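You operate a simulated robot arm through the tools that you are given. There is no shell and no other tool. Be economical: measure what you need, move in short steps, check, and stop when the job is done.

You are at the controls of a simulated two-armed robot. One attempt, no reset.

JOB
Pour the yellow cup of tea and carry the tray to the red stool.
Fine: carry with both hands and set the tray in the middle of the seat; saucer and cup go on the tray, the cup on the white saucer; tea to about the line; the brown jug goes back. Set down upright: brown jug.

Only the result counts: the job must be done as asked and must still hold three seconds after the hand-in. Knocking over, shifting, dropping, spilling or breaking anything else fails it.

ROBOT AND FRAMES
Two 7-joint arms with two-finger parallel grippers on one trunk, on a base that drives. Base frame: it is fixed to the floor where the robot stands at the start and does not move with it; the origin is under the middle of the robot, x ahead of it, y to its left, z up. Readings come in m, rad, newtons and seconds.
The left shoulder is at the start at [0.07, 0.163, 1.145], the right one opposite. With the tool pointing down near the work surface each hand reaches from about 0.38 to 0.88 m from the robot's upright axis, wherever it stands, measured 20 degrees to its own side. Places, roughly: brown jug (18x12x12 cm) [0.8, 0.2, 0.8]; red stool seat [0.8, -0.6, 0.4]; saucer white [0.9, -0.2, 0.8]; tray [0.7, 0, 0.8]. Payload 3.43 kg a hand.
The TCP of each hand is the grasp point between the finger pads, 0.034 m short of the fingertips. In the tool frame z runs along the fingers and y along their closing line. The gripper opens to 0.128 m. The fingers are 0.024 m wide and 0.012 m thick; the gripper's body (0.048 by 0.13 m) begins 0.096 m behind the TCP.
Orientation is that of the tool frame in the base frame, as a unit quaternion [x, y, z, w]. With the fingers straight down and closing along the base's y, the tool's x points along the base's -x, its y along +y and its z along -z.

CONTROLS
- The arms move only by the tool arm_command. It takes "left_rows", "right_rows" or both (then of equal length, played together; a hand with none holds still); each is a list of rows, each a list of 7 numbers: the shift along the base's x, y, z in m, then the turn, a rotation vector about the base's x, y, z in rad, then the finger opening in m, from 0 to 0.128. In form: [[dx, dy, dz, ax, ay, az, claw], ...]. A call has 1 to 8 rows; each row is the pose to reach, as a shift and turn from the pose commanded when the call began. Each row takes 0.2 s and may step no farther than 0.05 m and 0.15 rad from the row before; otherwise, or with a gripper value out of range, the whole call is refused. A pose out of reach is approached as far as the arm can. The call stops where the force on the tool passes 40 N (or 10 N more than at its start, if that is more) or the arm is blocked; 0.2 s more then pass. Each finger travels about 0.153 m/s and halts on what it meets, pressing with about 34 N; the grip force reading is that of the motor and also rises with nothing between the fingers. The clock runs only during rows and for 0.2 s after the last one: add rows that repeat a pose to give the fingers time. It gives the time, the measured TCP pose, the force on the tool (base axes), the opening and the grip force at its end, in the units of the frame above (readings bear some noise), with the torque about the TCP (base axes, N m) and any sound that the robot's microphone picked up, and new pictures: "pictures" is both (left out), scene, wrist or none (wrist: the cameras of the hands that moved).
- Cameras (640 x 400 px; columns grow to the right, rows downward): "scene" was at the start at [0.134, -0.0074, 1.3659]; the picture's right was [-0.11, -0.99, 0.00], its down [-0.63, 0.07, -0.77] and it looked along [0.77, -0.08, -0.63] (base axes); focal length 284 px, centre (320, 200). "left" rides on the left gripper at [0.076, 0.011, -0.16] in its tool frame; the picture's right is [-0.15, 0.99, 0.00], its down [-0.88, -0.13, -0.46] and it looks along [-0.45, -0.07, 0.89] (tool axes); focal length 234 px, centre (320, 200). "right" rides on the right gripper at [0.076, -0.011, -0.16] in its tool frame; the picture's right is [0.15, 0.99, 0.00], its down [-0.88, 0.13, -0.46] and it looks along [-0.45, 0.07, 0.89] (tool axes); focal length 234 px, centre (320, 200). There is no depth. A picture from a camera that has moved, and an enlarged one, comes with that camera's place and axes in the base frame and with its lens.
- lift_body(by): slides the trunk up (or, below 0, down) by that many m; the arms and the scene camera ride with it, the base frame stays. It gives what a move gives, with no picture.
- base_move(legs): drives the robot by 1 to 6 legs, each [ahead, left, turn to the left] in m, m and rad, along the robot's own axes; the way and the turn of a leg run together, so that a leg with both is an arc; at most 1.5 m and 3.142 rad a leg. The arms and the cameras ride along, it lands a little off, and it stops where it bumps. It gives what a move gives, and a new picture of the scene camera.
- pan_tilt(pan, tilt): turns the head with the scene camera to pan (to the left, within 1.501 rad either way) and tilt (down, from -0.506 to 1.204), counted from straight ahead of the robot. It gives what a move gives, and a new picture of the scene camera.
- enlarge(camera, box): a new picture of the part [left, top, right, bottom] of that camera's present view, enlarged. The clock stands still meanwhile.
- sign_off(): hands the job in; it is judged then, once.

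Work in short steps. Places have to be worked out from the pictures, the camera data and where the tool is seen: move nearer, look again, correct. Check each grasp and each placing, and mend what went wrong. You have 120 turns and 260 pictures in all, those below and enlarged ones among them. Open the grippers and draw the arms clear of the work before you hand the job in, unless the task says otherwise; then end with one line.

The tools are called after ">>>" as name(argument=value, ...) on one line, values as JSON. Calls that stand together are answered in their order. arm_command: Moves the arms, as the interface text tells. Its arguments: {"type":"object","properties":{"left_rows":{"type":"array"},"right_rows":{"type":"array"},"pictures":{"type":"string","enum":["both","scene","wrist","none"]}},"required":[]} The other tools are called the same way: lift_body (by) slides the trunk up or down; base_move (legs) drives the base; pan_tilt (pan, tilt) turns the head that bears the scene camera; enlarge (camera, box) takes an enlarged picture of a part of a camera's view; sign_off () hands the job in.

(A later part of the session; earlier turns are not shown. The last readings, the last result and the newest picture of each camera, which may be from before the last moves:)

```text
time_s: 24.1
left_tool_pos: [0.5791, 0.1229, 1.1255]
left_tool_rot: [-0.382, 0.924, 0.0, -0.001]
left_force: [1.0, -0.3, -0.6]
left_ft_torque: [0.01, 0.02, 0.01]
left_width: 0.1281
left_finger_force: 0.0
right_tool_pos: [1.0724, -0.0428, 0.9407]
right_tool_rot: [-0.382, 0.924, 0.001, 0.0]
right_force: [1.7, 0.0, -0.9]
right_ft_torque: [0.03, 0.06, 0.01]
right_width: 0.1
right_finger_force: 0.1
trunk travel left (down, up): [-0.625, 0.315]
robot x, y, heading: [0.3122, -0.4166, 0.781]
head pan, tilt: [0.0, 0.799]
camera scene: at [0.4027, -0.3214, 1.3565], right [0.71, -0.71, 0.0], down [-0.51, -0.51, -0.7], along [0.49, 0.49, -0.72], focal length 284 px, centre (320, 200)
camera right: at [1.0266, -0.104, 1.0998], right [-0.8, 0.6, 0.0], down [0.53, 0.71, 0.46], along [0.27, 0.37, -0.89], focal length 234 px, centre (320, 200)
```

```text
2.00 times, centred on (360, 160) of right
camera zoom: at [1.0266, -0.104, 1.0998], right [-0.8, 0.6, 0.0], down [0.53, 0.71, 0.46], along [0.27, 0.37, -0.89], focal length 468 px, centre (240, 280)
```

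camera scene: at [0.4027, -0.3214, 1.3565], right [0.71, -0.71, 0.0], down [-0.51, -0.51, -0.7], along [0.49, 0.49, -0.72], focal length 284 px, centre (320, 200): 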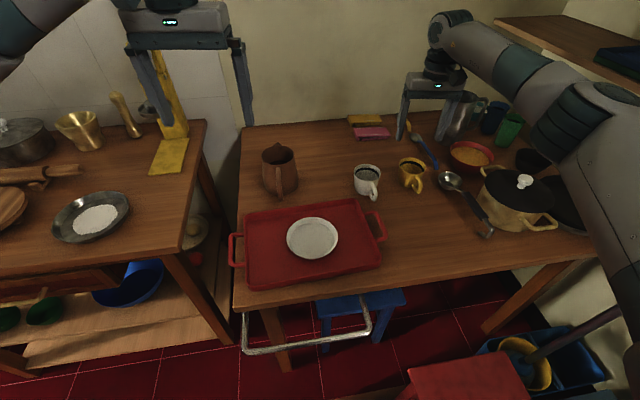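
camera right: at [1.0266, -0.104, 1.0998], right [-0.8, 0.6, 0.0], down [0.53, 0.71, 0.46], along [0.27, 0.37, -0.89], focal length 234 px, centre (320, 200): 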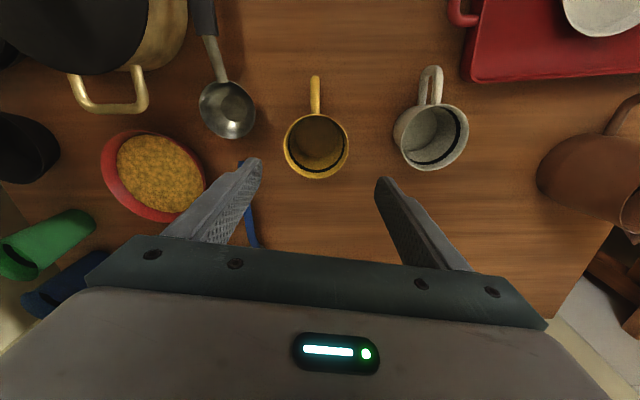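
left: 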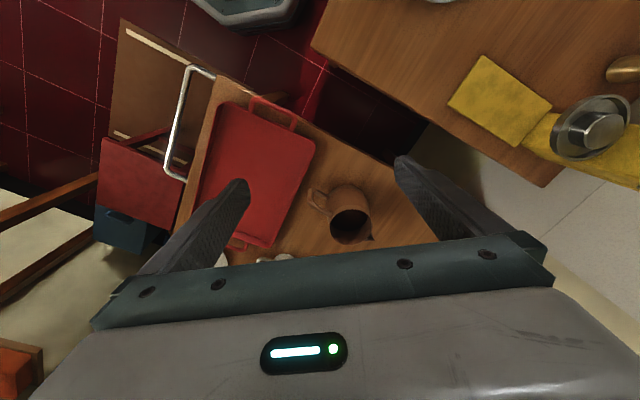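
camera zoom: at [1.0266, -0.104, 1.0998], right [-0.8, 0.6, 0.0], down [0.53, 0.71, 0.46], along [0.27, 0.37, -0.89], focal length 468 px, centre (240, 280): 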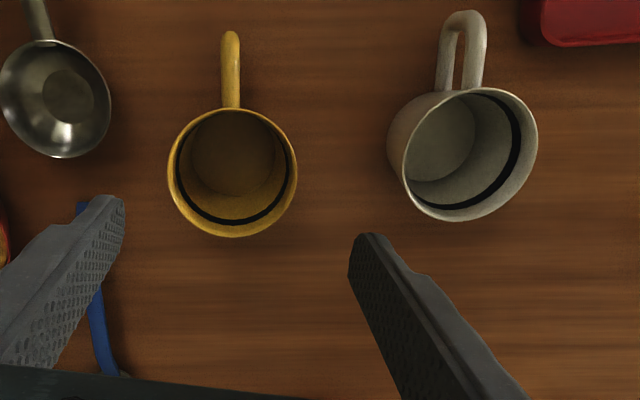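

Cup rim centre is at (1.073,-0.046), rim Ø0.08, handle toward me, and finger paths are clear. I descend straddling the cup.

>>> arm_command(right_rows=[[0.0005, -0.003, -0.045, 0, 0, 0, 0.1], [0.0005, -0.003, -0.09, 0, 0, 0, 0.1], [0.0005, -0.003, -0.12, 0, 0, 0, 0.1], [0.0005, -0.003, -0.138, 0, 0, 0, 0.1]])

>>> enlarge(camera="scene", box=[350, 110, 500, 210])

```text
time_s: 25.1
left_tool_pos: [0.5792, 0.1228, 1.1255]
left_tool_rot: [-0.383, 0.924, -0.001, 0.0]
left_force: [-0.1, 0.4, 0.2]
left_ft_torque: [-0.01, 0.0, 0.01]
left_width: 0.1279
left_finger_force: 0.0
right_tool_pos: [1.0731, -0.0436, 0.8006]
right_tool_rot: [-0.383, 0.924, 0.0, 0.0]
right_force: [0.6, 0.2, -0.5]
right_ft_torque: [-0.01, 0.01, -0.01]
right_width: 0.1
right_finger_force: 0.0
trunk travel left (down, up): [-0.625, 0.315]
robot x, y, heading: [0.3092, -0.4148, 0.78]
head pan, tilt: [0.0, 0.799]
camera scene: at [0.4024, -0.3214, 1.3565], right [0.71, -0.71, 0.0], down [-0.51, -0.51, -0.7], along [0.49, 0.49, -0.72], focal length 284 px, centre (320, 200)
camera right: at [1.0269, -0.1054, 0.9605], right [-0.8, 0.6, 0.0], down [0.53, 0.71, 0.46], along [0.27, 0.37, -0.89], focal length 234 px, centre (320, 200)
```

scene: 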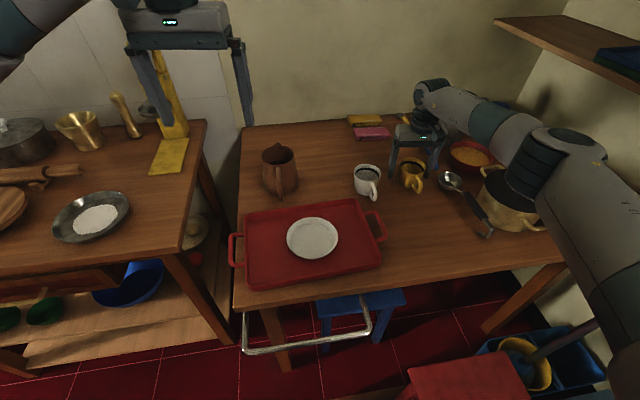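
right: 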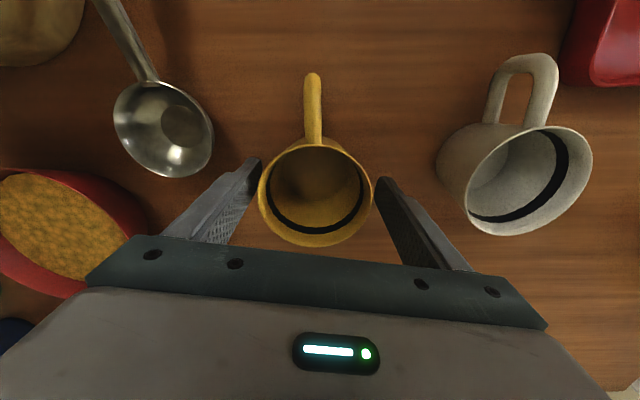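

```text
4.00 times, centred on (425, 160) of scene
camera zoom: at [0.4024, -0.3214, 1.3565], right [0.71, -0.71, 0.0], down [-0.51, -0.51, -0.7], along [0.49, 0.49, -0.72], focal length 1136 px, centre (-100, 360)
```

zoom: 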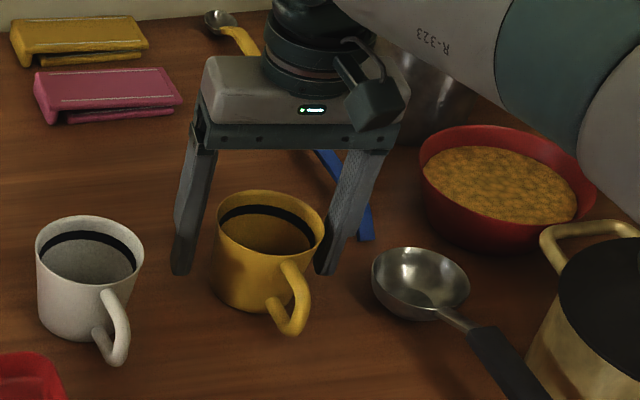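

Cup is between the fingers; I correct 4 mm toward me and close.

>>> arm_command(right_rows=[[-0.003, -0.005, 0.0, 0, 0, 0, 0.1], [-0.003, -0.005, 0.0, 0, 0, 0, 0.08], [-0.003, -0.005, 0.0, 0, 0, 0, 0.05], [-0.003, -0.005, 0.0, 0, 0, 0, 0.05], [-0.003, -0.005, 0.0, 0, 0, 0, 0.05]], pictures="wrist")

>>> enlarge(camera="scene", box=[350, 110, 500, 210])

```text
time_s: 26.3
left_tool_pos: [0.5795, 0.1219, 1.1252]
left_tool_rot: [-0.382, 0.924, 0.001, -0.001]
left_force: [-0.9, 0.1, -0.1]
left_ft_torque: [0.0, 0.0, -0.02]
left_width: 0.1281
left_finger_force: 0.1
right_tool_pos: [1.0679, -0.0485, 0.8016]
right_tool_rot: [-0.383, 0.924, 0.0, 0.0]
right_force: [-0.7, 1.0, -1.0]
right_ft_torque: [0.06, 0.08, 0.05]
right_width: 0.0758
right_finger_force: 35.2
trunk travel left (down, up): [-0.625, 0.315]
robot x, y, heading: [0.312, -0.4126, 0.785]
head pan, tilt: [0.0, 0.799]
camera right: at [1.023, -0.1108, 0.9615], right [-0.8, 0.6, 0.0], down [0.53, 0.71, 0.46], along [0.27, 0.37, -0.89], focal length 234 px, centre (320, 200)
```

right: 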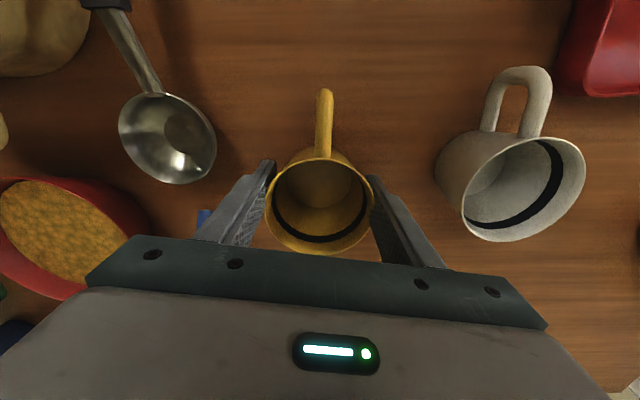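

```text
4.00 times, centred on (425, 160) of scene
camera zoom: at [0.4019, -0.3216, 1.3565], right [0.71, -0.71, 0.0], down [-0.51, -0.51, -0.7], along [0.49, 0.49, -0.72], focal length 1136 px, centre (-100, 360)
```

zoom: 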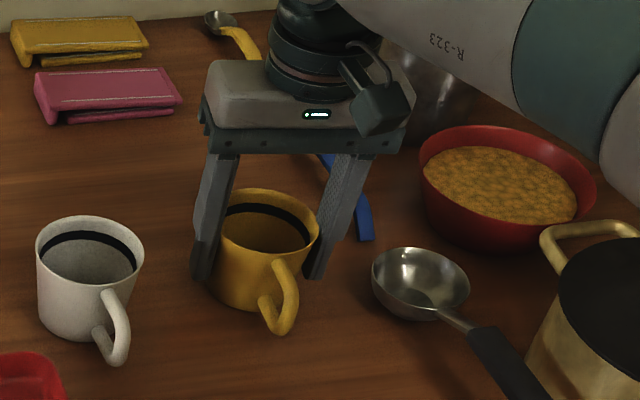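

Firm grip at 0.076. I lift 10 cm and start toward the saucer.

>>> arm_command(right_rows=[[0, 0, 0.035, 0, 0, 0, 0.05], [0, 0, 0.07, 0, 0, 0, 0.05], [-0.02, 0, 0.1, 0, 0, 0, 0.05], [-0.065, 0.005, 0.1, 0, 0, 0, 0.05], [-0.11, 0.01, 0.1, 0, 0, 0, 0.05], [-0.155, 0.015, 0.1, 0, 0, 0, 0.05], [-0.2, 0.022, 0.1, 0, 0, 0, 0.05], [-0.24, 0.028, 0.1, 0, 0, 0, 0.05]], pictures="scene")

>>> arm_command(right_rows=[[-0.04, 0.005, 0, 0, 0, 0, 0.05], [-0.08, 0.01, 0, 0, 0, 0, 0.05], [-0.11, 0.014, 0, 0, 0, 0, 0.05], [-0.136, 0.016, -0.02, 0, 0, 0, 0.05], [-0.136, 0.016, -0.05, 0, 0, 0, 0.05]])

>>> enlarge(camera="scene", box=[250, 160, 400, 260])

```text
time_s: 28.1
left_tool_pos: [0.5783, 0.1229, 1.1265]
left_tool_rot: [-0.383, 0.924, -0.001, 0.0]
left_force: [0.0, -0.7, 0.0]
left_ft_torque: [0.01, 0.01, 0.02]
left_width: 0.1279
left_finger_force: 0.1
right_tool_pos: [0.8237, -0.0213, 0.9032]
right_tool_rot: [-0.382, 0.924, -0.001, 0.0]
right_force: [-1.0, 1.0, -1.3]
right_ft_torque: [0.01, -0.01, 0.03]
right_width: 0.0753
right_finger_force: 33.9
trunk travel left (down, up): [-0.625, 0.315]
robot x, y, heading: [0.3049, -0.4153, 0.783]
head pan, tilt: [0.0, 0.799]
camera scene: at [0.4012, -0.3211, 1.3566], right [0.71, -0.71, 0.0], down [-0.51, -0.51, -0.7], along [0.49, 0.49, -0.72], focal length 284 px, centre (320, 200)
```

scene: 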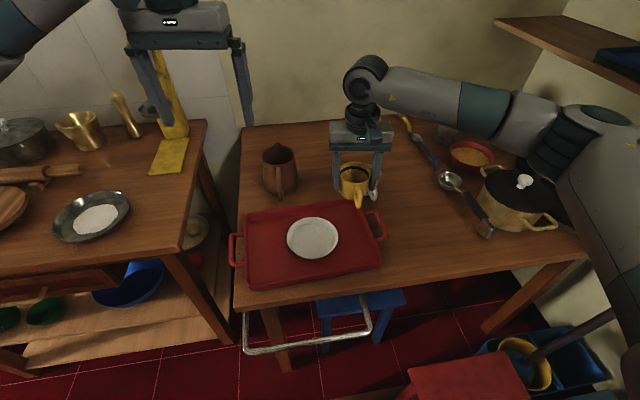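

```text
time_s: 29.3
left_tool_pos: [0.5805, 0.1221, 1.126]
left_tool_rot: [-0.382, 0.924, 0.0, -0.001]
left_force: [0.6, -0.5, -0.1]
left_ft_torque: [0.01, 0.03, -0.03]
left_width: 0.1281
left_finger_force: 0.0
right_tool_pos: [0.6937, -0.0051, 0.8534]
right_tool_rot: [-0.382, 0.924, 0.0, 0.0]
right_force: [1.5, 0.2, 0.0]
right_ft_torque: [0.02, 0.05, 0.01]
right_width: 0.0754
right_finger_force: 34.2
trunk travel left (down, up): [-0.625, 0.315]
robot x, y, heading: [0.3119, -0.4166, 0.781]
head pan, tilt: [0.0, 0.799]
camera scene: at [0.4031, -0.3216, 1.3565], right [0.71, -0.71, 0.0], down [-0.51, -0.51, -0.7], along [0.49, 0.49, -0.72], focal length 284 px, centre (320, 200)
camera right: at [0.6479, -0.0672, 1.0133], right [-0.8, 0.6, 0.0], down [0.53, 0.71, 0.46], along [0.27, 0.37, -0.89], focal length 234 px, centre (320, 200)
```

scene: 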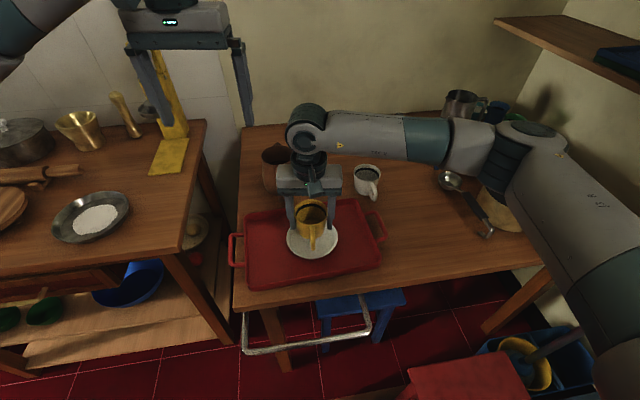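
right: 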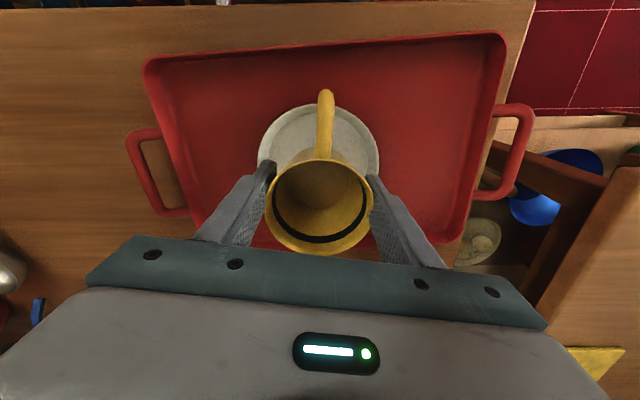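

```text
4.00 times, centred on (325, 210) of scene
camera zoom: at [0.4031, -0.3216, 1.3565], right [0.71, -0.71, 0.0], down [-0.51, -0.51, -0.7], along [0.49, 0.49, -0.72], focal length 1136 px, centre (300, 160)
```

zoom: 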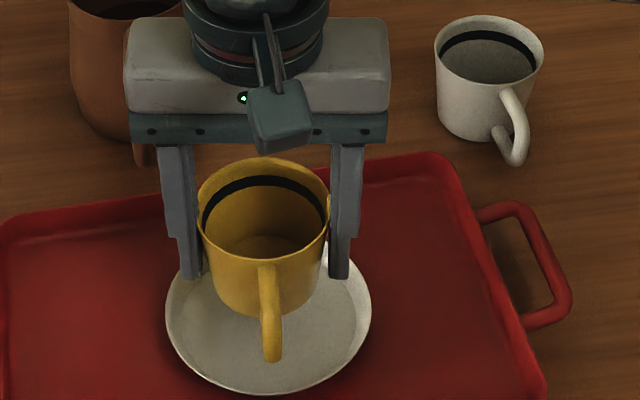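

Cup (0.696, 0.002) is directly over the saucer centre. I lower it to contact carefully.

>>> arm_command(right_rows=[[0, 0, -0.02, 0, 0, 0, 0.05], [0, 0, -0.034, 0, 0, 0, 0.05], [0, 0, -0.038, 0, 0, 0, 0.05]], pictures="none")

>>> enlarge(camera="scene", box=[250, 180, 370, 260])

```text
time_s: 30.1
left_tool_pos: [0.5794, 0.1224, 1.1251]
left_tool_rot: [-0.384, 0.923, 0.0, 0.0]
left_force: [0.3, -0.1, -0.2]
left_ft_torque: [-0.01, 0.0, -0.01]
left_width: 0.1279
left_finger_force: 0.0
right_tool_pos: [0.6937, -0.0054, 0.8142]
right_tool_rot: [-0.383, 0.924, 0.0, 0.001]
right_force: [-0.5, 0.4, -1.4]
right_ft_torque: [-0.03, -0.03, -0.03]
right_width: 0.075
right_finger_force: 34.1
trunk travel left (down, up): [-0.625, 0.315]
robot x, y, heading: [0.3131, -0.4179, 0.782]
head pan, tilt: [0.0, 0.799]
```

```text
5.00 times, centred on (310, 220) of scene
camera zoom: at [0.4019, -0.3214, 1.3565], right [0.71, -0.71, 0.0], down [-0.51, -0.51, -0.7], along [0.49, 0.49, -0.72], focal length 1420 px, centre (370, 100)
```

zoom: 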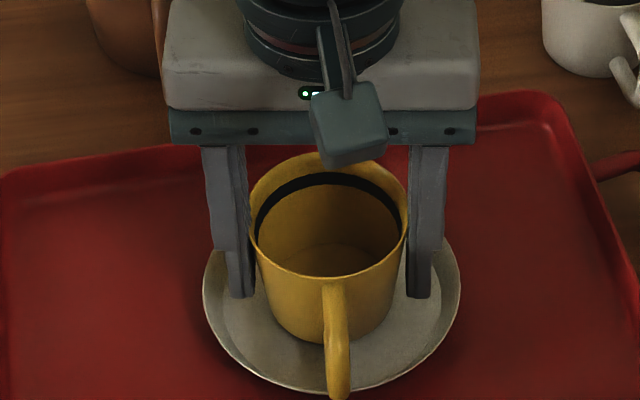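

Alignment is good; I lower the last millimetres.

>>> arm_command(right_rows=[[0, 0, -0.002, 0, 0, 0, 0.05], [0, 0, -0.004, 0, 0, 0, 0.05]], pictures="none")

```text
time_s: 30.7
left_tool_pos: [0.5776, 0.1204, 1.1272]
left_tool_rot: [-0.383, 0.924, 0.0, 0.0]
left_force: [-0.4, 0.4, 0.1]
left_ft_torque: [0.06, 0.02, -0.01]
left_width: 0.1281
left_finger_force: 0.3
right_tool_pos: [0.6933, -0.0066, 0.8135]
right_tool_rot: [-0.382, 0.924, 0.0, 0.002]
right_force: [3.6, -3.1, 13.3]
right_ft_torque: [-0.63, 0.3, 0.22]
right_width: 0.0749
right_finger_force: 33.5
trunk travel left (down, up): [-0.625, 0.315]
robot x, y, heading: [0.31, -0.4157, 0.784]
head pan, tilt: [0.0, 0.799]
```

Contact. I ease back 2 mm, open the fingers and rise.

>>> arm_command(right_rows=[[0, 0, 0.002, 0, 0, 0, 0.05], [0, 0, 0.002, 0, 0, 0, 0.08], [0, 0, 0.002, 0, 0, 0, 0.09], [0, 0, 0.03, 0, 0, 0, 0.09], [0, 0, 0.07, 0, 0, 0, 0.09], [0, 0, 0.11, 0, 0, 0, 0.09]], pictures="wrist")

>>> enlarge(camera="scene", box=[250, 160, 400, 260])

```text
time_s: 32.1
left_tool_pos: [0.578, 0.1221, 1.1263]
left_tool_rot: [-0.383, 0.924, 0.0, 0.0]
left_force: [-0.1, -0.3, 0.4]
left_ft_torque: [0.01, 0.01, -0.02]
left_width: 0.1279
left_finger_force: 0.0
right_tool_pos: [0.6915, -0.0073, 0.9191]
right_tool_rot: [-0.383, 0.924, 0.001, 0.0]
right_force: [-0.7, -0.4, 0.3]
right_ft_torque: [-0.01, 0.02, 0.03]
right_width: 0.0901
right_finger_force: 0.0
trunk travel left (down, up): [-0.625, 0.315]
robot x, y, heading: [0.312, -0.4134, 0.784]
head pan, tilt: [0.0, 0.799]
camera right: at [0.6458, -0.0687, 1.0797], right [-0.8, 0.6, 0.0], down [0.53, 0.71, 0.46], along [0.27, 0.37, -0.89], focal length 234 px, centre (320, 200)
```

right: 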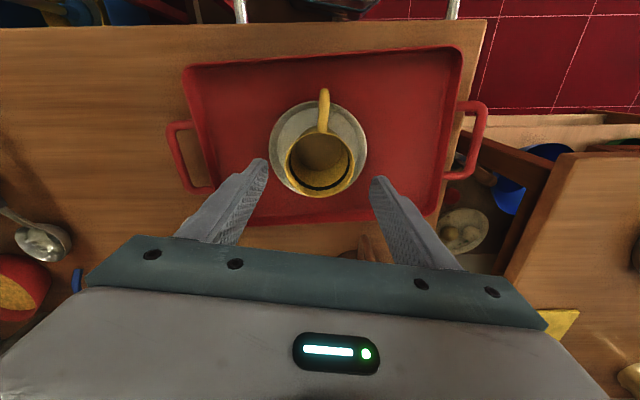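

```text
4.00 times, centred on (325, 210) of scene
camera zoom: at [0.4013, -0.3219, 1.3565], right [0.71, -0.71, 0.0], down [-0.51, -0.51, -0.7], along [0.49, 0.49, -0.72], focal length 1136 px, centre (300, 160)
```

zoom: 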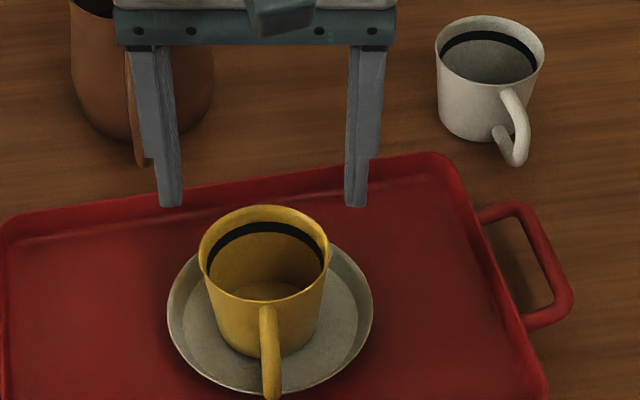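

Cup stands well on the saucer. Next the jug: the handle points toward me, so I yaw the right hand to its axis (heading ~58°) and rise.

>>> arm_command(right_rows=[[0, 0, 0.04, 0, 0, 0.11, 0.07], [0, 0, 0.07, 0, 0, 0.227, 0.06]], pictures="none")

>>> arm_command(right_rows=[[0.0, 0.02, 0, 0.12, -0.075, 0, 0.06], [0.005, 0.04, 0, 0.24, -0.15, 0, 0.06], [0.01, 0.06, 0, 0.36, -0.225, 0, 0.06], [0.012, 0.08, -0.01, 0.48, -0.3, 0, 0.06], [0.015, 0.1, -0.03, 0.6, -0.375, 0, 0.06], [0.018, 0.115, -0.06, 0.667, -0.416, 0, 0.06]])

>>> enlarge(camera="scene", box=[220, 110, 370, 210])

```text
time_s: 32.7
left_tool_pos: [0.5796, 0.1216, 1.1255]
left_tool_rot: [-0.383, 0.924, 0.0, 0.0]
left_force: [0.4, 1.2, -0.2]
left_ft_torque: [-0.02, 0.03, -0.01]
left_width: 0.128
left_finger_force: 0.0
right_tool_pos: [0.6928, -0.0061, 0.9907]
right_tool_rot: [-0.484, 0.875, 0.0, -0.001]
right_force: [-0.6, 0.7, 0.1]
right_ft_torque: [-0.01, 0.01, 0.02]
right_width: 0.0602
right_finger_force: 0.0
trunk travel left (down, up): [-0.625, 0.315]
robot x, y, heading: [0.3091, -0.4135, 0.783]
head pan, tilt: [0.0, 0.799]
```

```text
time_s: 34.1
left_tool_pos: [0.5793, 0.1229, 1.1262]
left_tool_rot: [-0.382, 0.924, -0.001, 0.001]
left_force: [0.1, -0.2, 0.0]
left_ft_torque: [0.04, 0.01, 0.0]
left_width: 0.1281
left_finger_force: 0.1
right_tool_pos: [0.7104, 0.1101, 0.9295]
right_tool_rot: [-0.447, 0.808, 0.186, 0.335]
right_force: [-0.2, 0.5, 0.2]
right_ft_torque: [-0.04, 0.0, 0.0]
right_width: 0.06
right_finger_force: 0.1
trunk travel left (down, up): [-0.625, 0.315]
robot x, y, heading: [0.3117, -0.4156, 0.782]
head pan, tilt: [0.0, 0.799]
camera scene: at [0.4022, -0.3208, 1.3565], right [0.71, -0.71, 0.0], down [-0.51, -0.51, -0.7], along [0.49, 0.49, -0.72], focal length 284 px, centre (320, 200)
camera right: at [0.6321, -0.0371, 0.9881], right [-0.89, 0.44, -0.1], down [0.05, 0.32, 0.95], along [0.45, 0.84, -0.31], focal length 234 px, centre (320, 200)
```

scene: 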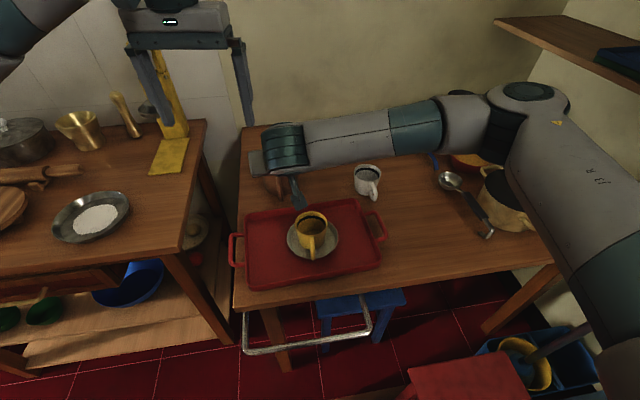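
right: 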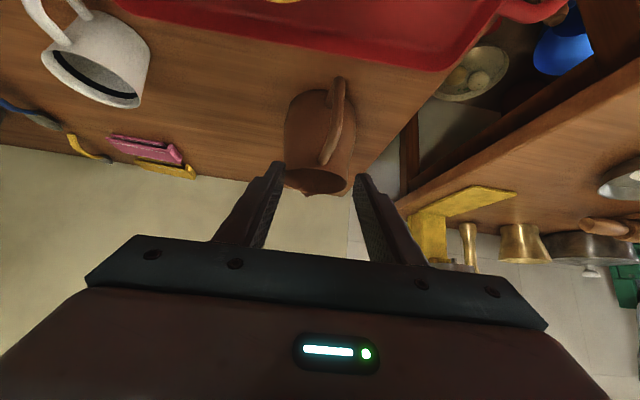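

```text
4.00 times, centred on (295, 160) of scene
camera zoom: at [0.4022, -0.3208, 1.3565], right [0.71, -0.71, 0.0], down [-0.51, -0.51, -0.7], along [0.49, 0.49, -0.72], focal length 1136 px, centre (420, 360)
```

zoom: 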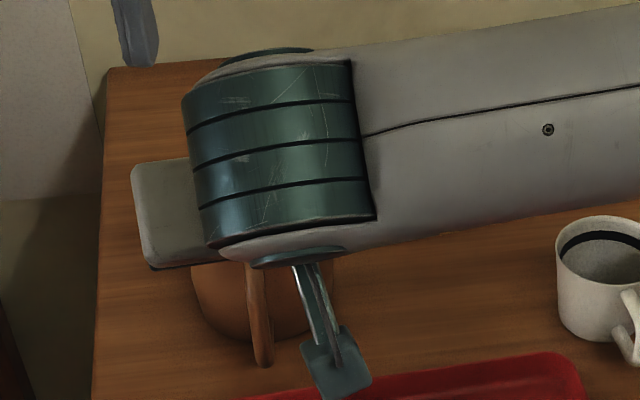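

I look closer at the jug handle through the wrist camera.

>>> enlarge(camera="right", box=[250, 60, 400, 210])

```text
2.67 times, centred on (325, 135) of right
camera zoom: at [0.6321, -0.0371, 0.9881], right [-0.89, 0.44, -0.1], down [0.05, 0.32, 0.95], along [0.45, 0.84, -0.31], focal length 624 px, centre (307, 373)
```

zoom: 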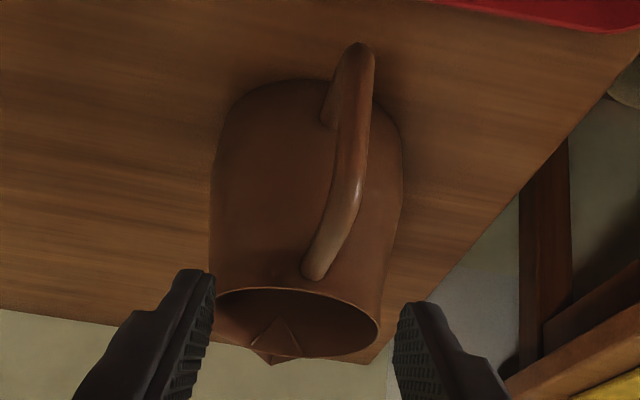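

The jug is centred near (0.785,0.236), axis heading ~55°, body Ø≈0.10. A grip on the body from the handle side, pitched 45°, is more secure than the handle alone. I open fully and go in part way.

>>> arm_command(right_rows=[[0.01, 0.017, -0.01, 0, 0, -0.05, 0.1], [0.025, 0.042, -0.03, 0, 0, -0.05, 0.128], [0.04, 0.067, -0.055, 0, 0, -0.05, 0.128], [0.048, 0.08, -0.075, 0, 0, -0.05, 0.128]])

>>> enlarge(camera="right", box=[200, 60, 440, 260])

```text
time_s: 35.1
left_tool_pos: [0.5787, 0.1226, 1.1257]
left_tool_rot: [-0.383, 0.924, 0.0, 0.0]
left_force: [0.4, 0.0, -0.5]
left_ft_torque: [-0.02, 0.02, -0.01]
left_width: 0.1279
left_finger_force: 0.0
right_tool_pos: [0.7591, 0.1887, 0.8542]
right_tool_rot: [-0.428, 0.819, 0.177, 0.339]
right_force: [0.1, 0.0, -0.3]
right_ft_torque: [-0.03, -0.01, -0.01]
right_width: 0.1281
right_finger_force: 0.0
trunk travel left (down, up): [-0.625, 0.315]
robot x, y, heading: [0.3126, -0.4164, 0.78]
head pan, tilt: [0.0, 0.799]
camera scene: at [0.4019, -0.3209, 1.3565], right [0.71, -0.71, 0.0], down [-0.51, -0.51, -0.7], along [0.49, 0.49, -0.72], focal length 284 px, centre (320, 200)
camera right: at [0.6744, 0.0459, 0.9142], right [-0.87, 0.48, -0.1], down [0.07, 0.32, 0.94], along [0.49, 0.82, -0.31], focal length 234 px, centre (320, 200)
```

scene: 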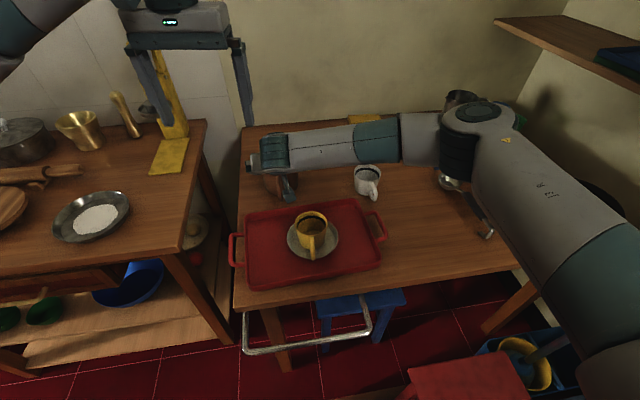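
right: 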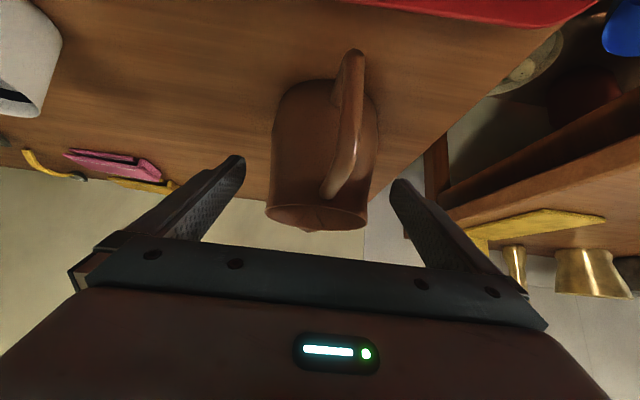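

```text
2.00 times, centred on (320, 160) of right
camera zoom: at [0.6744, 0.0459, 0.9142], right [-0.87, 0.48, -0.1], down [0.07, 0.32, 0.94], along [0.49, 0.82, -0.31], focal length 468 px, centre (320, 280)
```

zoom: 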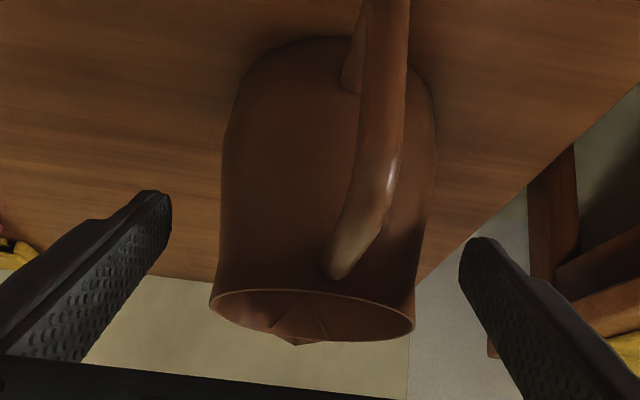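

Fingers are laterally centred on the jug (within ~2 mm). I advance the rest along the tool axis.

>>> arm_command(right_rows=[[0.011, 0.015, -0.016, 0, 0, 0, 0.128], [0.022, 0.031, -0.032, 0, 0, 0, 0.128], [0.031, 0.045, -0.046, 0, 0, 0, 0.128]], pictures="wrist")

>>> enlarge(camera="scene", box=[220, 110, 370, 210])

```text
time_s: 35.9
left_tool_pos: [0.5789, 0.1233, 1.1255]
left_tool_rot: [-0.382, 0.924, 0.0, 0.0]
left_force: [0.0, 0.0, -0.1]
left_ft_torque: [0.0, 0.01, -0.03]
left_width: 0.1281
left_finger_force: 0.1
right_tool_pos: [0.7906, 0.2354, 0.8082]
right_tool_rot: [-0.427, 0.819, 0.178, 0.339]
right_force: [-0.1, 0.4, 2.5]
right_ft_torque: [-0.17, 0.09, -0.01]
right_width: 0.1279
right_finger_force: 0.1
trunk travel left (down, up): [-0.625, 0.315]
robot x, y, heading: [0.3107, -0.4156, 0.784]
head pan, tilt: [0.0, 0.799]
camera right: at [0.705, 0.0913, 0.8682], right [-0.87, 0.48, -0.1], down [0.07, 0.32, 0.95], along [0.49, 0.82, -0.31], focal length 234 px, centre (320, 200)
```

right: 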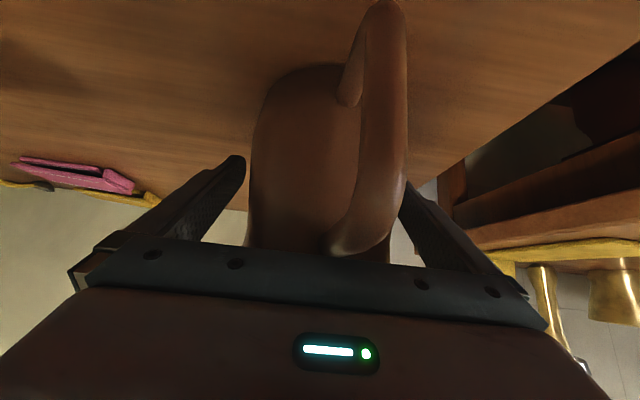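

```text
4.00 times, centred on (295, 160) of scene
camera zoom: at [0.4014, -0.3216, 1.3567], right [0.71, -0.71, 0.0], down [-0.51, -0.51, -0.7], along [0.49, 0.49, -0.72], focal length 1136 px, centre (420, 360)
```

zoom: 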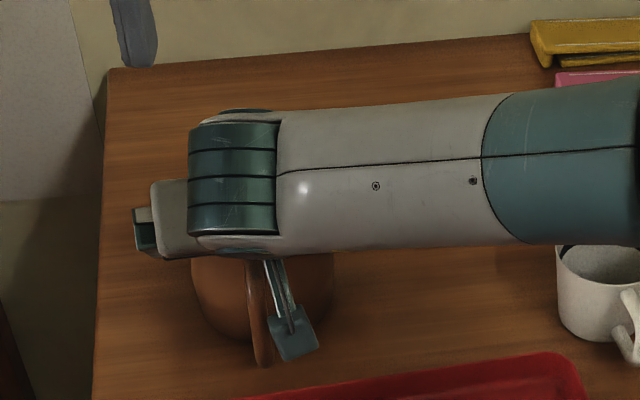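

A slight touch (2.5 N, likely palm on handle). I back off 6 mm along the tool and close on the body.

>>> arm_command(right_rows=[[-0.003, -0.004, 0.004, 0, 0, 0, 0.128], [-0.003, -0.004, 0.004, 0, 0, 0, 0.1], [-0.003, -0.004, 0.004, 0, 0, 0, 0.08], [-0.003, -0.004, 0.004, 0, 0, 0, 0.08], [-0.003, -0.004, 0.004, 0, 0, 0, 0.08]], pictures="wrist")

```text
time_s: 37.1
left_tool_pos: [0.5797, 0.1213, 1.1251]
left_tool_rot: [-0.383, 0.924, -0.001, 0.0]
left_force: [-0.7, -0.6, 0.8]
left_ft_torque: [0.02, 0.01, -0.03]
left_width: 0.1277
left_finger_force: 0.1
right_tool_pos: [0.7876, 0.231, 0.8132]
right_tool_rot: [-0.428, 0.819, 0.178, 0.339]
right_force: [-0.7, -0.1, -0.1]
right_ft_torque: [0.17, 0.17, 0.0]
right_width: 0.1048
right_finger_force: 34.0
trunk travel left (down, up): [-0.625, 0.315]
robot x, y, heading: [0.3081, -0.4158, 0.787]
head pan, tilt: [0.0, 0.799]
camera right: at [0.7018, 0.0872, 0.8726], right [-0.87, 0.48, -0.1], down [0.07, 0.32, 0.95], along [0.49, 0.82, -0.31], focal length 234 px, centre (320, 200)
```

right: 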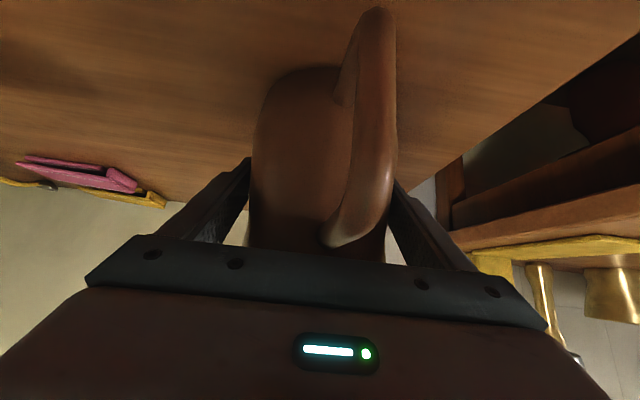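

Held at 0.105; home pose is TCP (0.788,0.231,0.813). I lift and weigh it.

>>> arm_command(right_rows=[[0, 0, 0.015, 0, 0, 0, 0.08], [0, 0, 0.03, 0, 0, 0, 0.08], [0, 0, 0.06, 0, 0, 0, 0.08], [0, 0, 0.1, 0, 0, 0, 0.08], [0, 0, 0.1, 0, 0, 0, 0.08], [0, 0, 0.1, 0, 0, 0, 0.08]])

>>> enlarge(camera="scene", box=[200, 100, 350, 200])

```text
time_s: 38.5
left_tool_pos: [0.5795, 0.1228, 1.1259]
left_tool_rot: [-0.383, 0.924, 0.0, -0.001]
left_force: [0.5, 0.0, 0.6]
left_ft_torque: [-0.04, -0.02, 0.01]
left_width: 0.1281
left_finger_force: 0.1
right_tool_pos: [0.7871, 0.2286, 0.9118]
right_tool_rot: [-0.427, 0.819, 0.177, 0.339]
right_force: [0.3, 0.0, -7.7]
right_ft_torque: [0.09, -0.08, 0.01]
right_width: 0.1046
right_finger_force: 34.1
trunk travel left (down, up): [-0.625, 0.315]
robot x, y, heading: [0.3072, -0.4129, 0.784]
head pan, tilt: [0.0, 0.799]
camera scene: at [0.4023, -0.3209, 1.3564], right [0.71, -0.71, 0.0], down [-0.51, -0.51, -0.7], along [0.49, 0.49, -0.72], focal length 284 px, centre (320, 200)
camera right: at [0.7015, 0.0852, 0.9711], right [-0.87, 0.48, -0.1], down [0.07, 0.32, 0.94], along [0.49, 0.82, -0.31], focal length 234 px, centre (320, 200)
```

scene: 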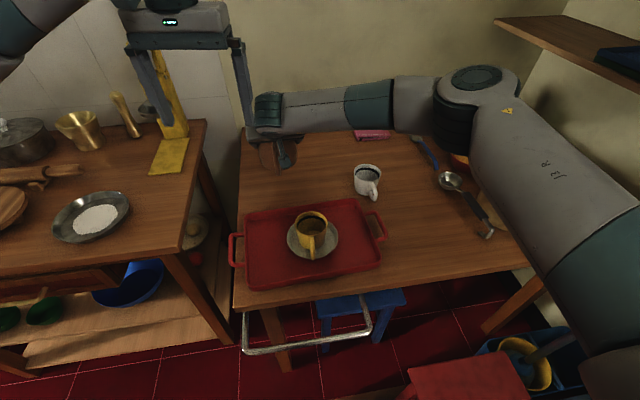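
right: 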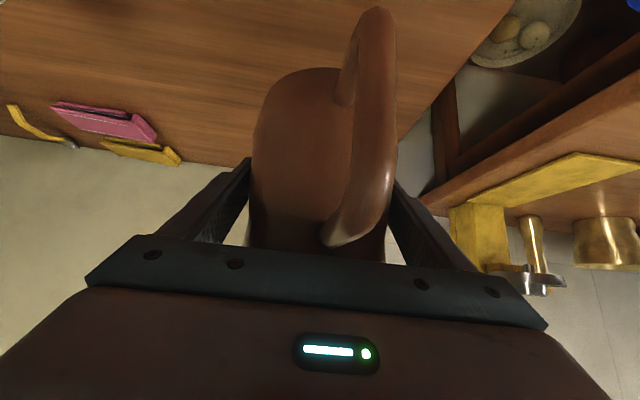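

```text
4.00 times, centred on (275, 150) of scene
camera zoom: at [0.4023, -0.3209, 1.3564], right [0.71, -0.71, 0.0], down [-0.51, -0.51, -0.7], along [0.49, 0.49, -0.72], focal length 1136 px, centre (500, 400)
```

zoom: 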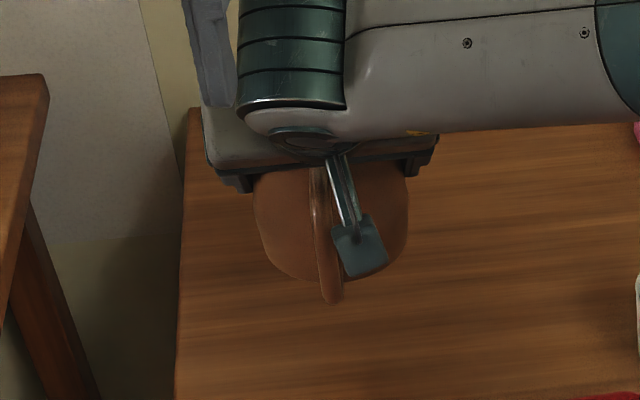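

The jug with tea weighs about 7.7 N and hangs upright. I carry it gently, yawing about 40° left, to a place just on my side of the cup, well above it.

>>> arm_command(right_rows=[[-0.004, -0.015, 0.02, 0, 0, 0.04, 0.08], [-0.013, -0.05, 0.035, 0, 0, 0.13, 0.08], [-0.025, -0.09, 0.043, 0, 0, 0.23, 0.08], [-0.038, -0.135, 0.045, 0, 0, 0.34, 0.08], [-0.05, -0.18, 0.045, 0, 0, 0.45, 0.08], [-0.062, -0.225, 0.045, 0, 0, 0.56, 0.08], [-0.074, -0.27, 0.045, 0, 0, 0.65, 0.08], [-0.083, -0.298, 0.045, 0, 0, 0.7, 0.08]])

```text
time_s: 40.3
left_tool_pos: [0.5794, 0.1204, 1.1243]
left_tool_rot: [-0.383, 0.924, 0.0, 0.0]
left_force: [-0.9, 0.1, 0.4]
left_ft_torque: [0.02, -0.01, 0.0]
left_width: 0.128
left_finger_force: 0.1
right_tool_pos: [0.7033, -0.0707, 0.957]
right_tool_rot: [0.682, -0.622, -0.284, -0.258]
right_force: [-0.4, -0.1, -8.6]
right_ft_torque: [0.14, 0.03, 0.0]
right_width: 0.1047
right_finger_force: 33.7
trunk travel left (down, up): [-0.625, 0.315]
robot x, y, heading: [0.3095, -0.4155, 0.782]
head pan, tilt: [0.0, 0.799]
camera scene: at [0.4025, -0.3219, 1.3565], right [0.71, -0.71, 0.0], down [-0.51, -0.51, -0.7], along [0.49, 0.49, -0.72], focal length 284 px, centre (320, 200)
camera right: at [0.7298, -0.2356, 1.0172], right [-0.98, -0.19, -0.1], down [-0.16, 0.29, 0.95], along [-0.15, 0.94, -0.31], focal length 234 px, centre (320, 200)
```

scene: 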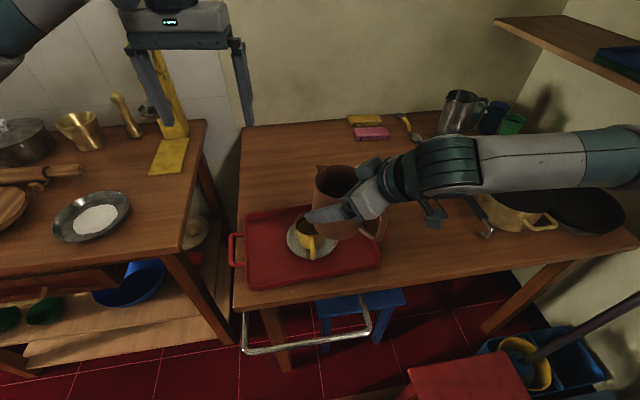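
right: 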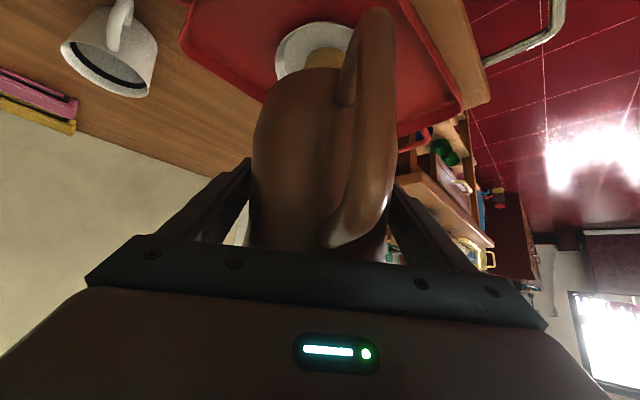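

I zoom to see the spout relative to the cup.

>>> enlarge(camera="scene", box=[270, 150, 420, 260])

```text
3.64 times, centred on (345, 205) of scene
camera zoom: at [0.4025, -0.3219, 1.3565], right [0.71, -0.71, 0.0], down [-0.51, -0.51, -0.7], along [0.49, 0.49, -0.72], focal length 1033 px, centre (229, 182)
```

zoom: 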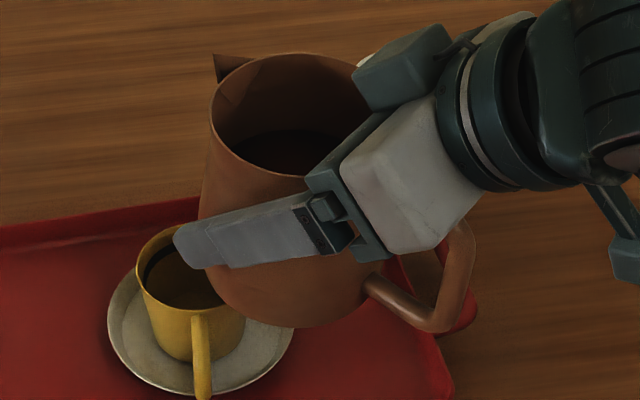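

Spout is where computed (±4 mm), tea visible in the jug. I now bring the left hand round as a second viewpoint onto the cup (yaw −45°, slightly pitched).

>>> arm_command(left_rows=[[-0.012, -0.02, 0, 0, 0, -0.131, 0.128], [-0.024, -0.04, -0.02, 0, 0, -0.262, 0.128], [-0.035, -0.06, -0.04, 0, 0, -0.393, 0.128], [-0.047, -0.08, -0.07, 0, 0, -0.524, 0.128], [-0.058, -0.1, -0.1, 0, 0, -0.655, 0.128], [-0.067, -0.119, -0.12, 0, 0, -0.785, 0.128]], pictures="none")

>>> arm_command(left_rows=[[0, 0, 0, 0, -0.13, 0, 0.128], [0, 0, 0, 0, -0.26, 0, 0.128]])

```text
time_s: 41.7
left_tool_pos: [0.5125, 0.0041, 1.0043]
left_tool_rot: [0.002, 1.0, 0.0, 0.0]
left_force: [0.1, -0.2, 1.1]
left_ft_torque: [0.0, 0.01, -0.02]
left_width: 0.128
left_finger_force: 0.0
right_tool_pos: [0.7027, -0.0704, 0.9584]
right_tool_rot: [0.682, -0.623, -0.283, -0.257]
right_force: [0.7, 0.5, -7.7]
right_ft_torque: [0.12, 0.02, -0.01]
right_width: 0.1043
right_finger_force: 34.4
trunk travel left (down, up): [-0.625, 0.315]
robot x, y, heading: [0.3087, -0.4184, 0.781]
head pan, tilt: [0.0, 0.799]
```

```text
time_s: 42.3
left_tool_pos: [0.5121, 0.0039, 1.0044]
left_tool_rot: [0.0, 0.991, 0.0, 0.13]
left_force: [0.7, -0.6, 0.5]
left_ft_torque: [0.03, 0.01, 0.01]
left_width: 0.1282
left_finger_force: 0.1
right_tool_pos: [0.7019, -0.0692, 0.9579]
right_tool_rot: [0.682, -0.623, -0.283, -0.259]
right_force: [-0.8, 0.5, -7.5]
right_ft_torque: [0.15, -0.02, -0.03]
right_width: 0.1046
right_finger_force: 34.2
trunk travel left (down, up): [-0.625, 0.315]
robot x, y, heading: [0.3129, -0.4158, 0.783]
head pan, tilt: [0.0, 0.799]
camera scene: at [0.4015, -0.321, 1.3565], right [0.71, -0.71, 0.0], down [-0.51, -0.51, -0.7], along [0.49, 0.49, -0.72], focal length 284 px, centre (320, 200)
camera left: at [0.3981, 0.0153, 1.139], right [0.14, 0.99, 0.04], down [0.73, -0.13, 0.67], along [0.67, -0.07, -0.74], focal length 234 px, centre (320, 200)
```

scene: 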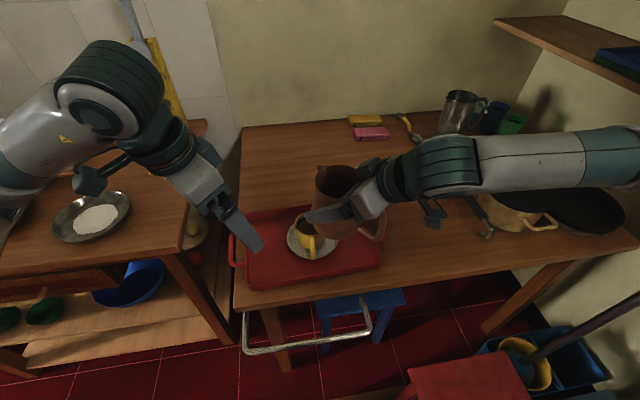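
left: 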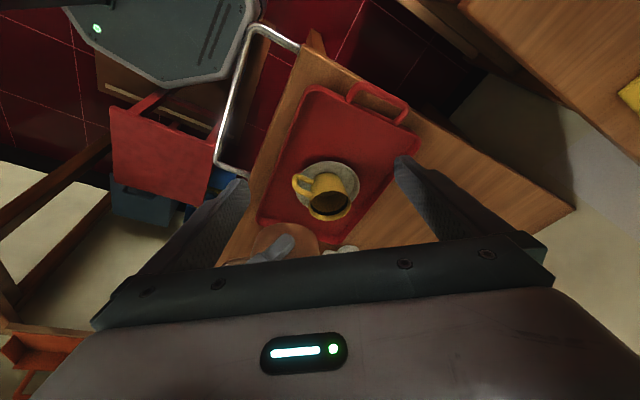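

The left camera sees into the cup well. I begin tilting: first 25° with the spout kept over the cup, then look.

>>> arm_command(right_rows=[[0, -0.006, -0.025, -0.14, -0.013, 0, 0.08], [0, -0.012, -0.045, -0.28, -0.026, 0, 0.08], [0, -0.017, -0.063, -0.42, -0.04, 0, 0.08]], pictures="none")

>>> enlarge(camera="left", box=[240, 140, 400, 260])

>>> enlarge(camera="scene", box=[250, 150, 400, 260])

```text
time_s: 43.1
left_tool_pos: [0.5135, 0.0035, 1.0042]
left_tool_rot: [0.0, 0.991, -0.001, 0.13]
left_force: [0.2, 0.7, 0.5]
left_ft_torque: [0.0, -0.02, -0.02]
left_width: 0.1281
left_finger_force: 0.1
right_tool_pos: [0.702, -0.0842, 0.8946]
right_tool_rot: [0.727, -0.663, -0.133, -0.121]
right_force: [0.2, 0.2, -7.2]
right_ft_torque: [0.17, 0.0, 0.0]
right_width: 0.1045
right_finger_force: 34.0
trunk travel left (down, up): [-0.625, 0.315]
robot x, y, heading: [0.309, -0.4143, 0.789]
head pan, tilt: [0.0, 0.799]
```

```text
3.33 times, centred on (320, 200) of left
camera zoom: at [0.3988, 0.0161, 1.1386], right [0.14, 0.99, 0.04], down [0.73, -0.13, 0.67], along [0.66, -0.07, -0.74], focal length 781 px, centre (320, 200)
```

zoom: 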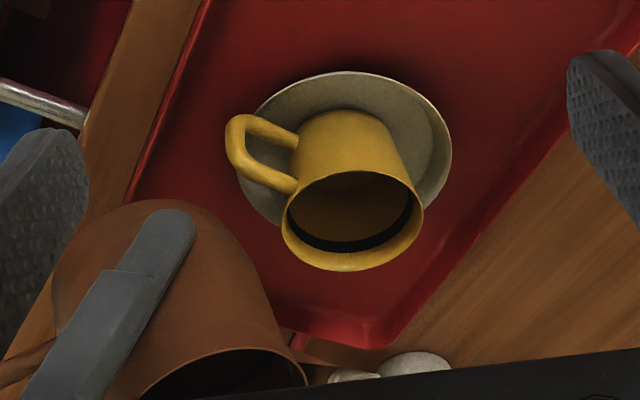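

```text
3.64 times, centred on (325, 205) of scene
camera zoom: at [0.4022, -0.32, 1.3564], right [0.71, -0.71, 0.0], down [-0.51, -0.51, -0.7], along [0.49, 0.49, -0.72], focal length 1033 px, centre (302, 182)
```

zoom: 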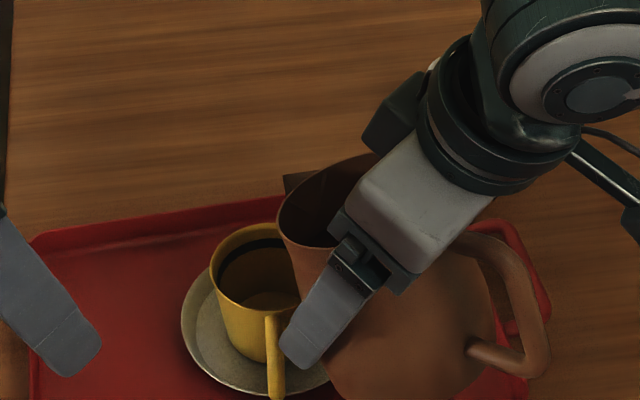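

Geometry matches the prediction. I tilt on to about 36° slowly and look for flow.

>>> arm_command(right_rows=[[0, -0.001, 0, -0.07, -0.007, 0, 0.08], [0, -0.002, 0, -0.14, -0.013, 0, 0.08], [0, -0.003, 0, -0.2, -0.019, 0, 0.08]], pictures="none")

>>> enlarge(camera="left", box=[240, 140, 400, 260])

>>> enlarge(camera="scene", box=[250, 150, 400, 260])

```text
time_s: 43.9
left_tool_pos: [0.5123, 0.0033, 1.0042]
left_tool_rot: [0.001, 0.992, -0.001, 0.129]
left_force: [0.6, 0.0, 0.1]
left_ft_torque: [-0.01, 0.01, 0.0]
left_width: 0.1282
left_finger_force: 0.0
right_tool_pos: [0.7029, -0.0864, 0.8947]
right_tool_rot: [0.737, -0.671, -0.059, -0.055]
right_force: [-0.5, -0.1, -7.7]
right_ft_torque: [0.12, 0.02, 0.0]
right_width: 0.1045
right_finger_force: 34.1
trunk travel left (down, up): [-0.625, 0.315]
robot x, y, heading: [0.3112, -0.4147, 0.788]
head pan, tilt: [0.0, 0.799]
```

```text
3.33 times, centred on (320, 200) of left
camera zoom: at [0.3987, 0.0154, 1.1389], right [0.14, 0.99, 0.04], down [0.73, -0.13, 0.67], along [0.66, -0.07, -0.74], focal length 781 px, centre (320, 200)
```

zoom: 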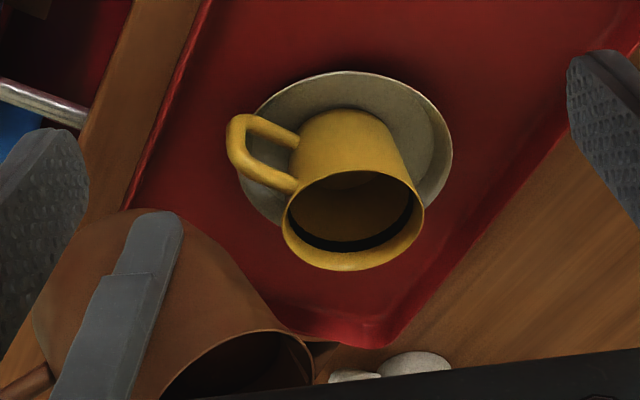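

```text
3.64 times, centred on (325, 205) of scene
camera zoom: at [0.4022, -0.3208, 1.3564], right [0.71, -0.71, 0.0], down [-0.51, -0.51, -0.7], along [0.49, 0.49, -0.72], focal length 1033 px, centre (302, 182)
```

zoom: 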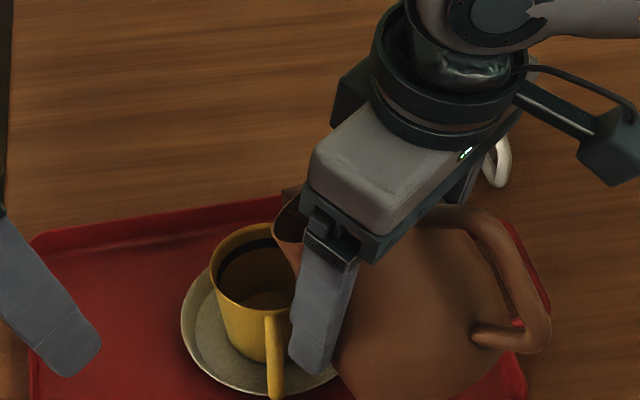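

No flow yet. I tilt to ~42°, lowering 1 cm.

>>> arm_command(right_rows=[[0, 0, -0.004, -0.05, -0.005, 0, 0.08], [0, -0.001, -0.01, -0.1, -0.009, 0, 0.08]], pictures="none")

>>> enlarge(camera="left", box=[240, 140, 400, 260])

```text
time_s: 44.5
left_tool_pos: [0.5136, 0.0039, 1.0054]
left_tool_rot: [0.0, 0.992, -0.001, 0.13]
left_force: [0.1, 0.9, 1.3]
left_ft_torque: [-0.01, -0.01, 0.01]
left_width: 0.1279
left_finger_force: 0.0
right_tool_pos: [0.7035, -0.088, 0.8852]
right_tool_rot: [0.738, -0.674, -0.022, -0.021]
right_force: [-0.3, -0.8, -7.0]
right_ft_torque: [0.2, 0.02, -0.02]
right_width: 0.1042
right_finger_force: 34.2
trunk travel left (down, up): [-0.625, 0.315]
robot x, y, heading: [0.3126, -0.4155, 0.784]
head pan, tilt: [0.0, 0.799]
```

```text
3.33 times, centred on (320, 200) of left
camera zoom: at [0.3989, 0.0154, 1.1389], right [0.14, 0.99, 0.04], down [0.73, -0.13, 0.67], along [0.66, -0.07, -0.74], focal length 781 px, centre (320, 200)
```

zoom: 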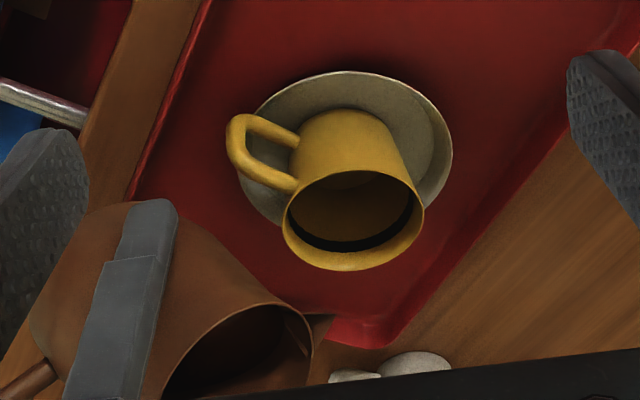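

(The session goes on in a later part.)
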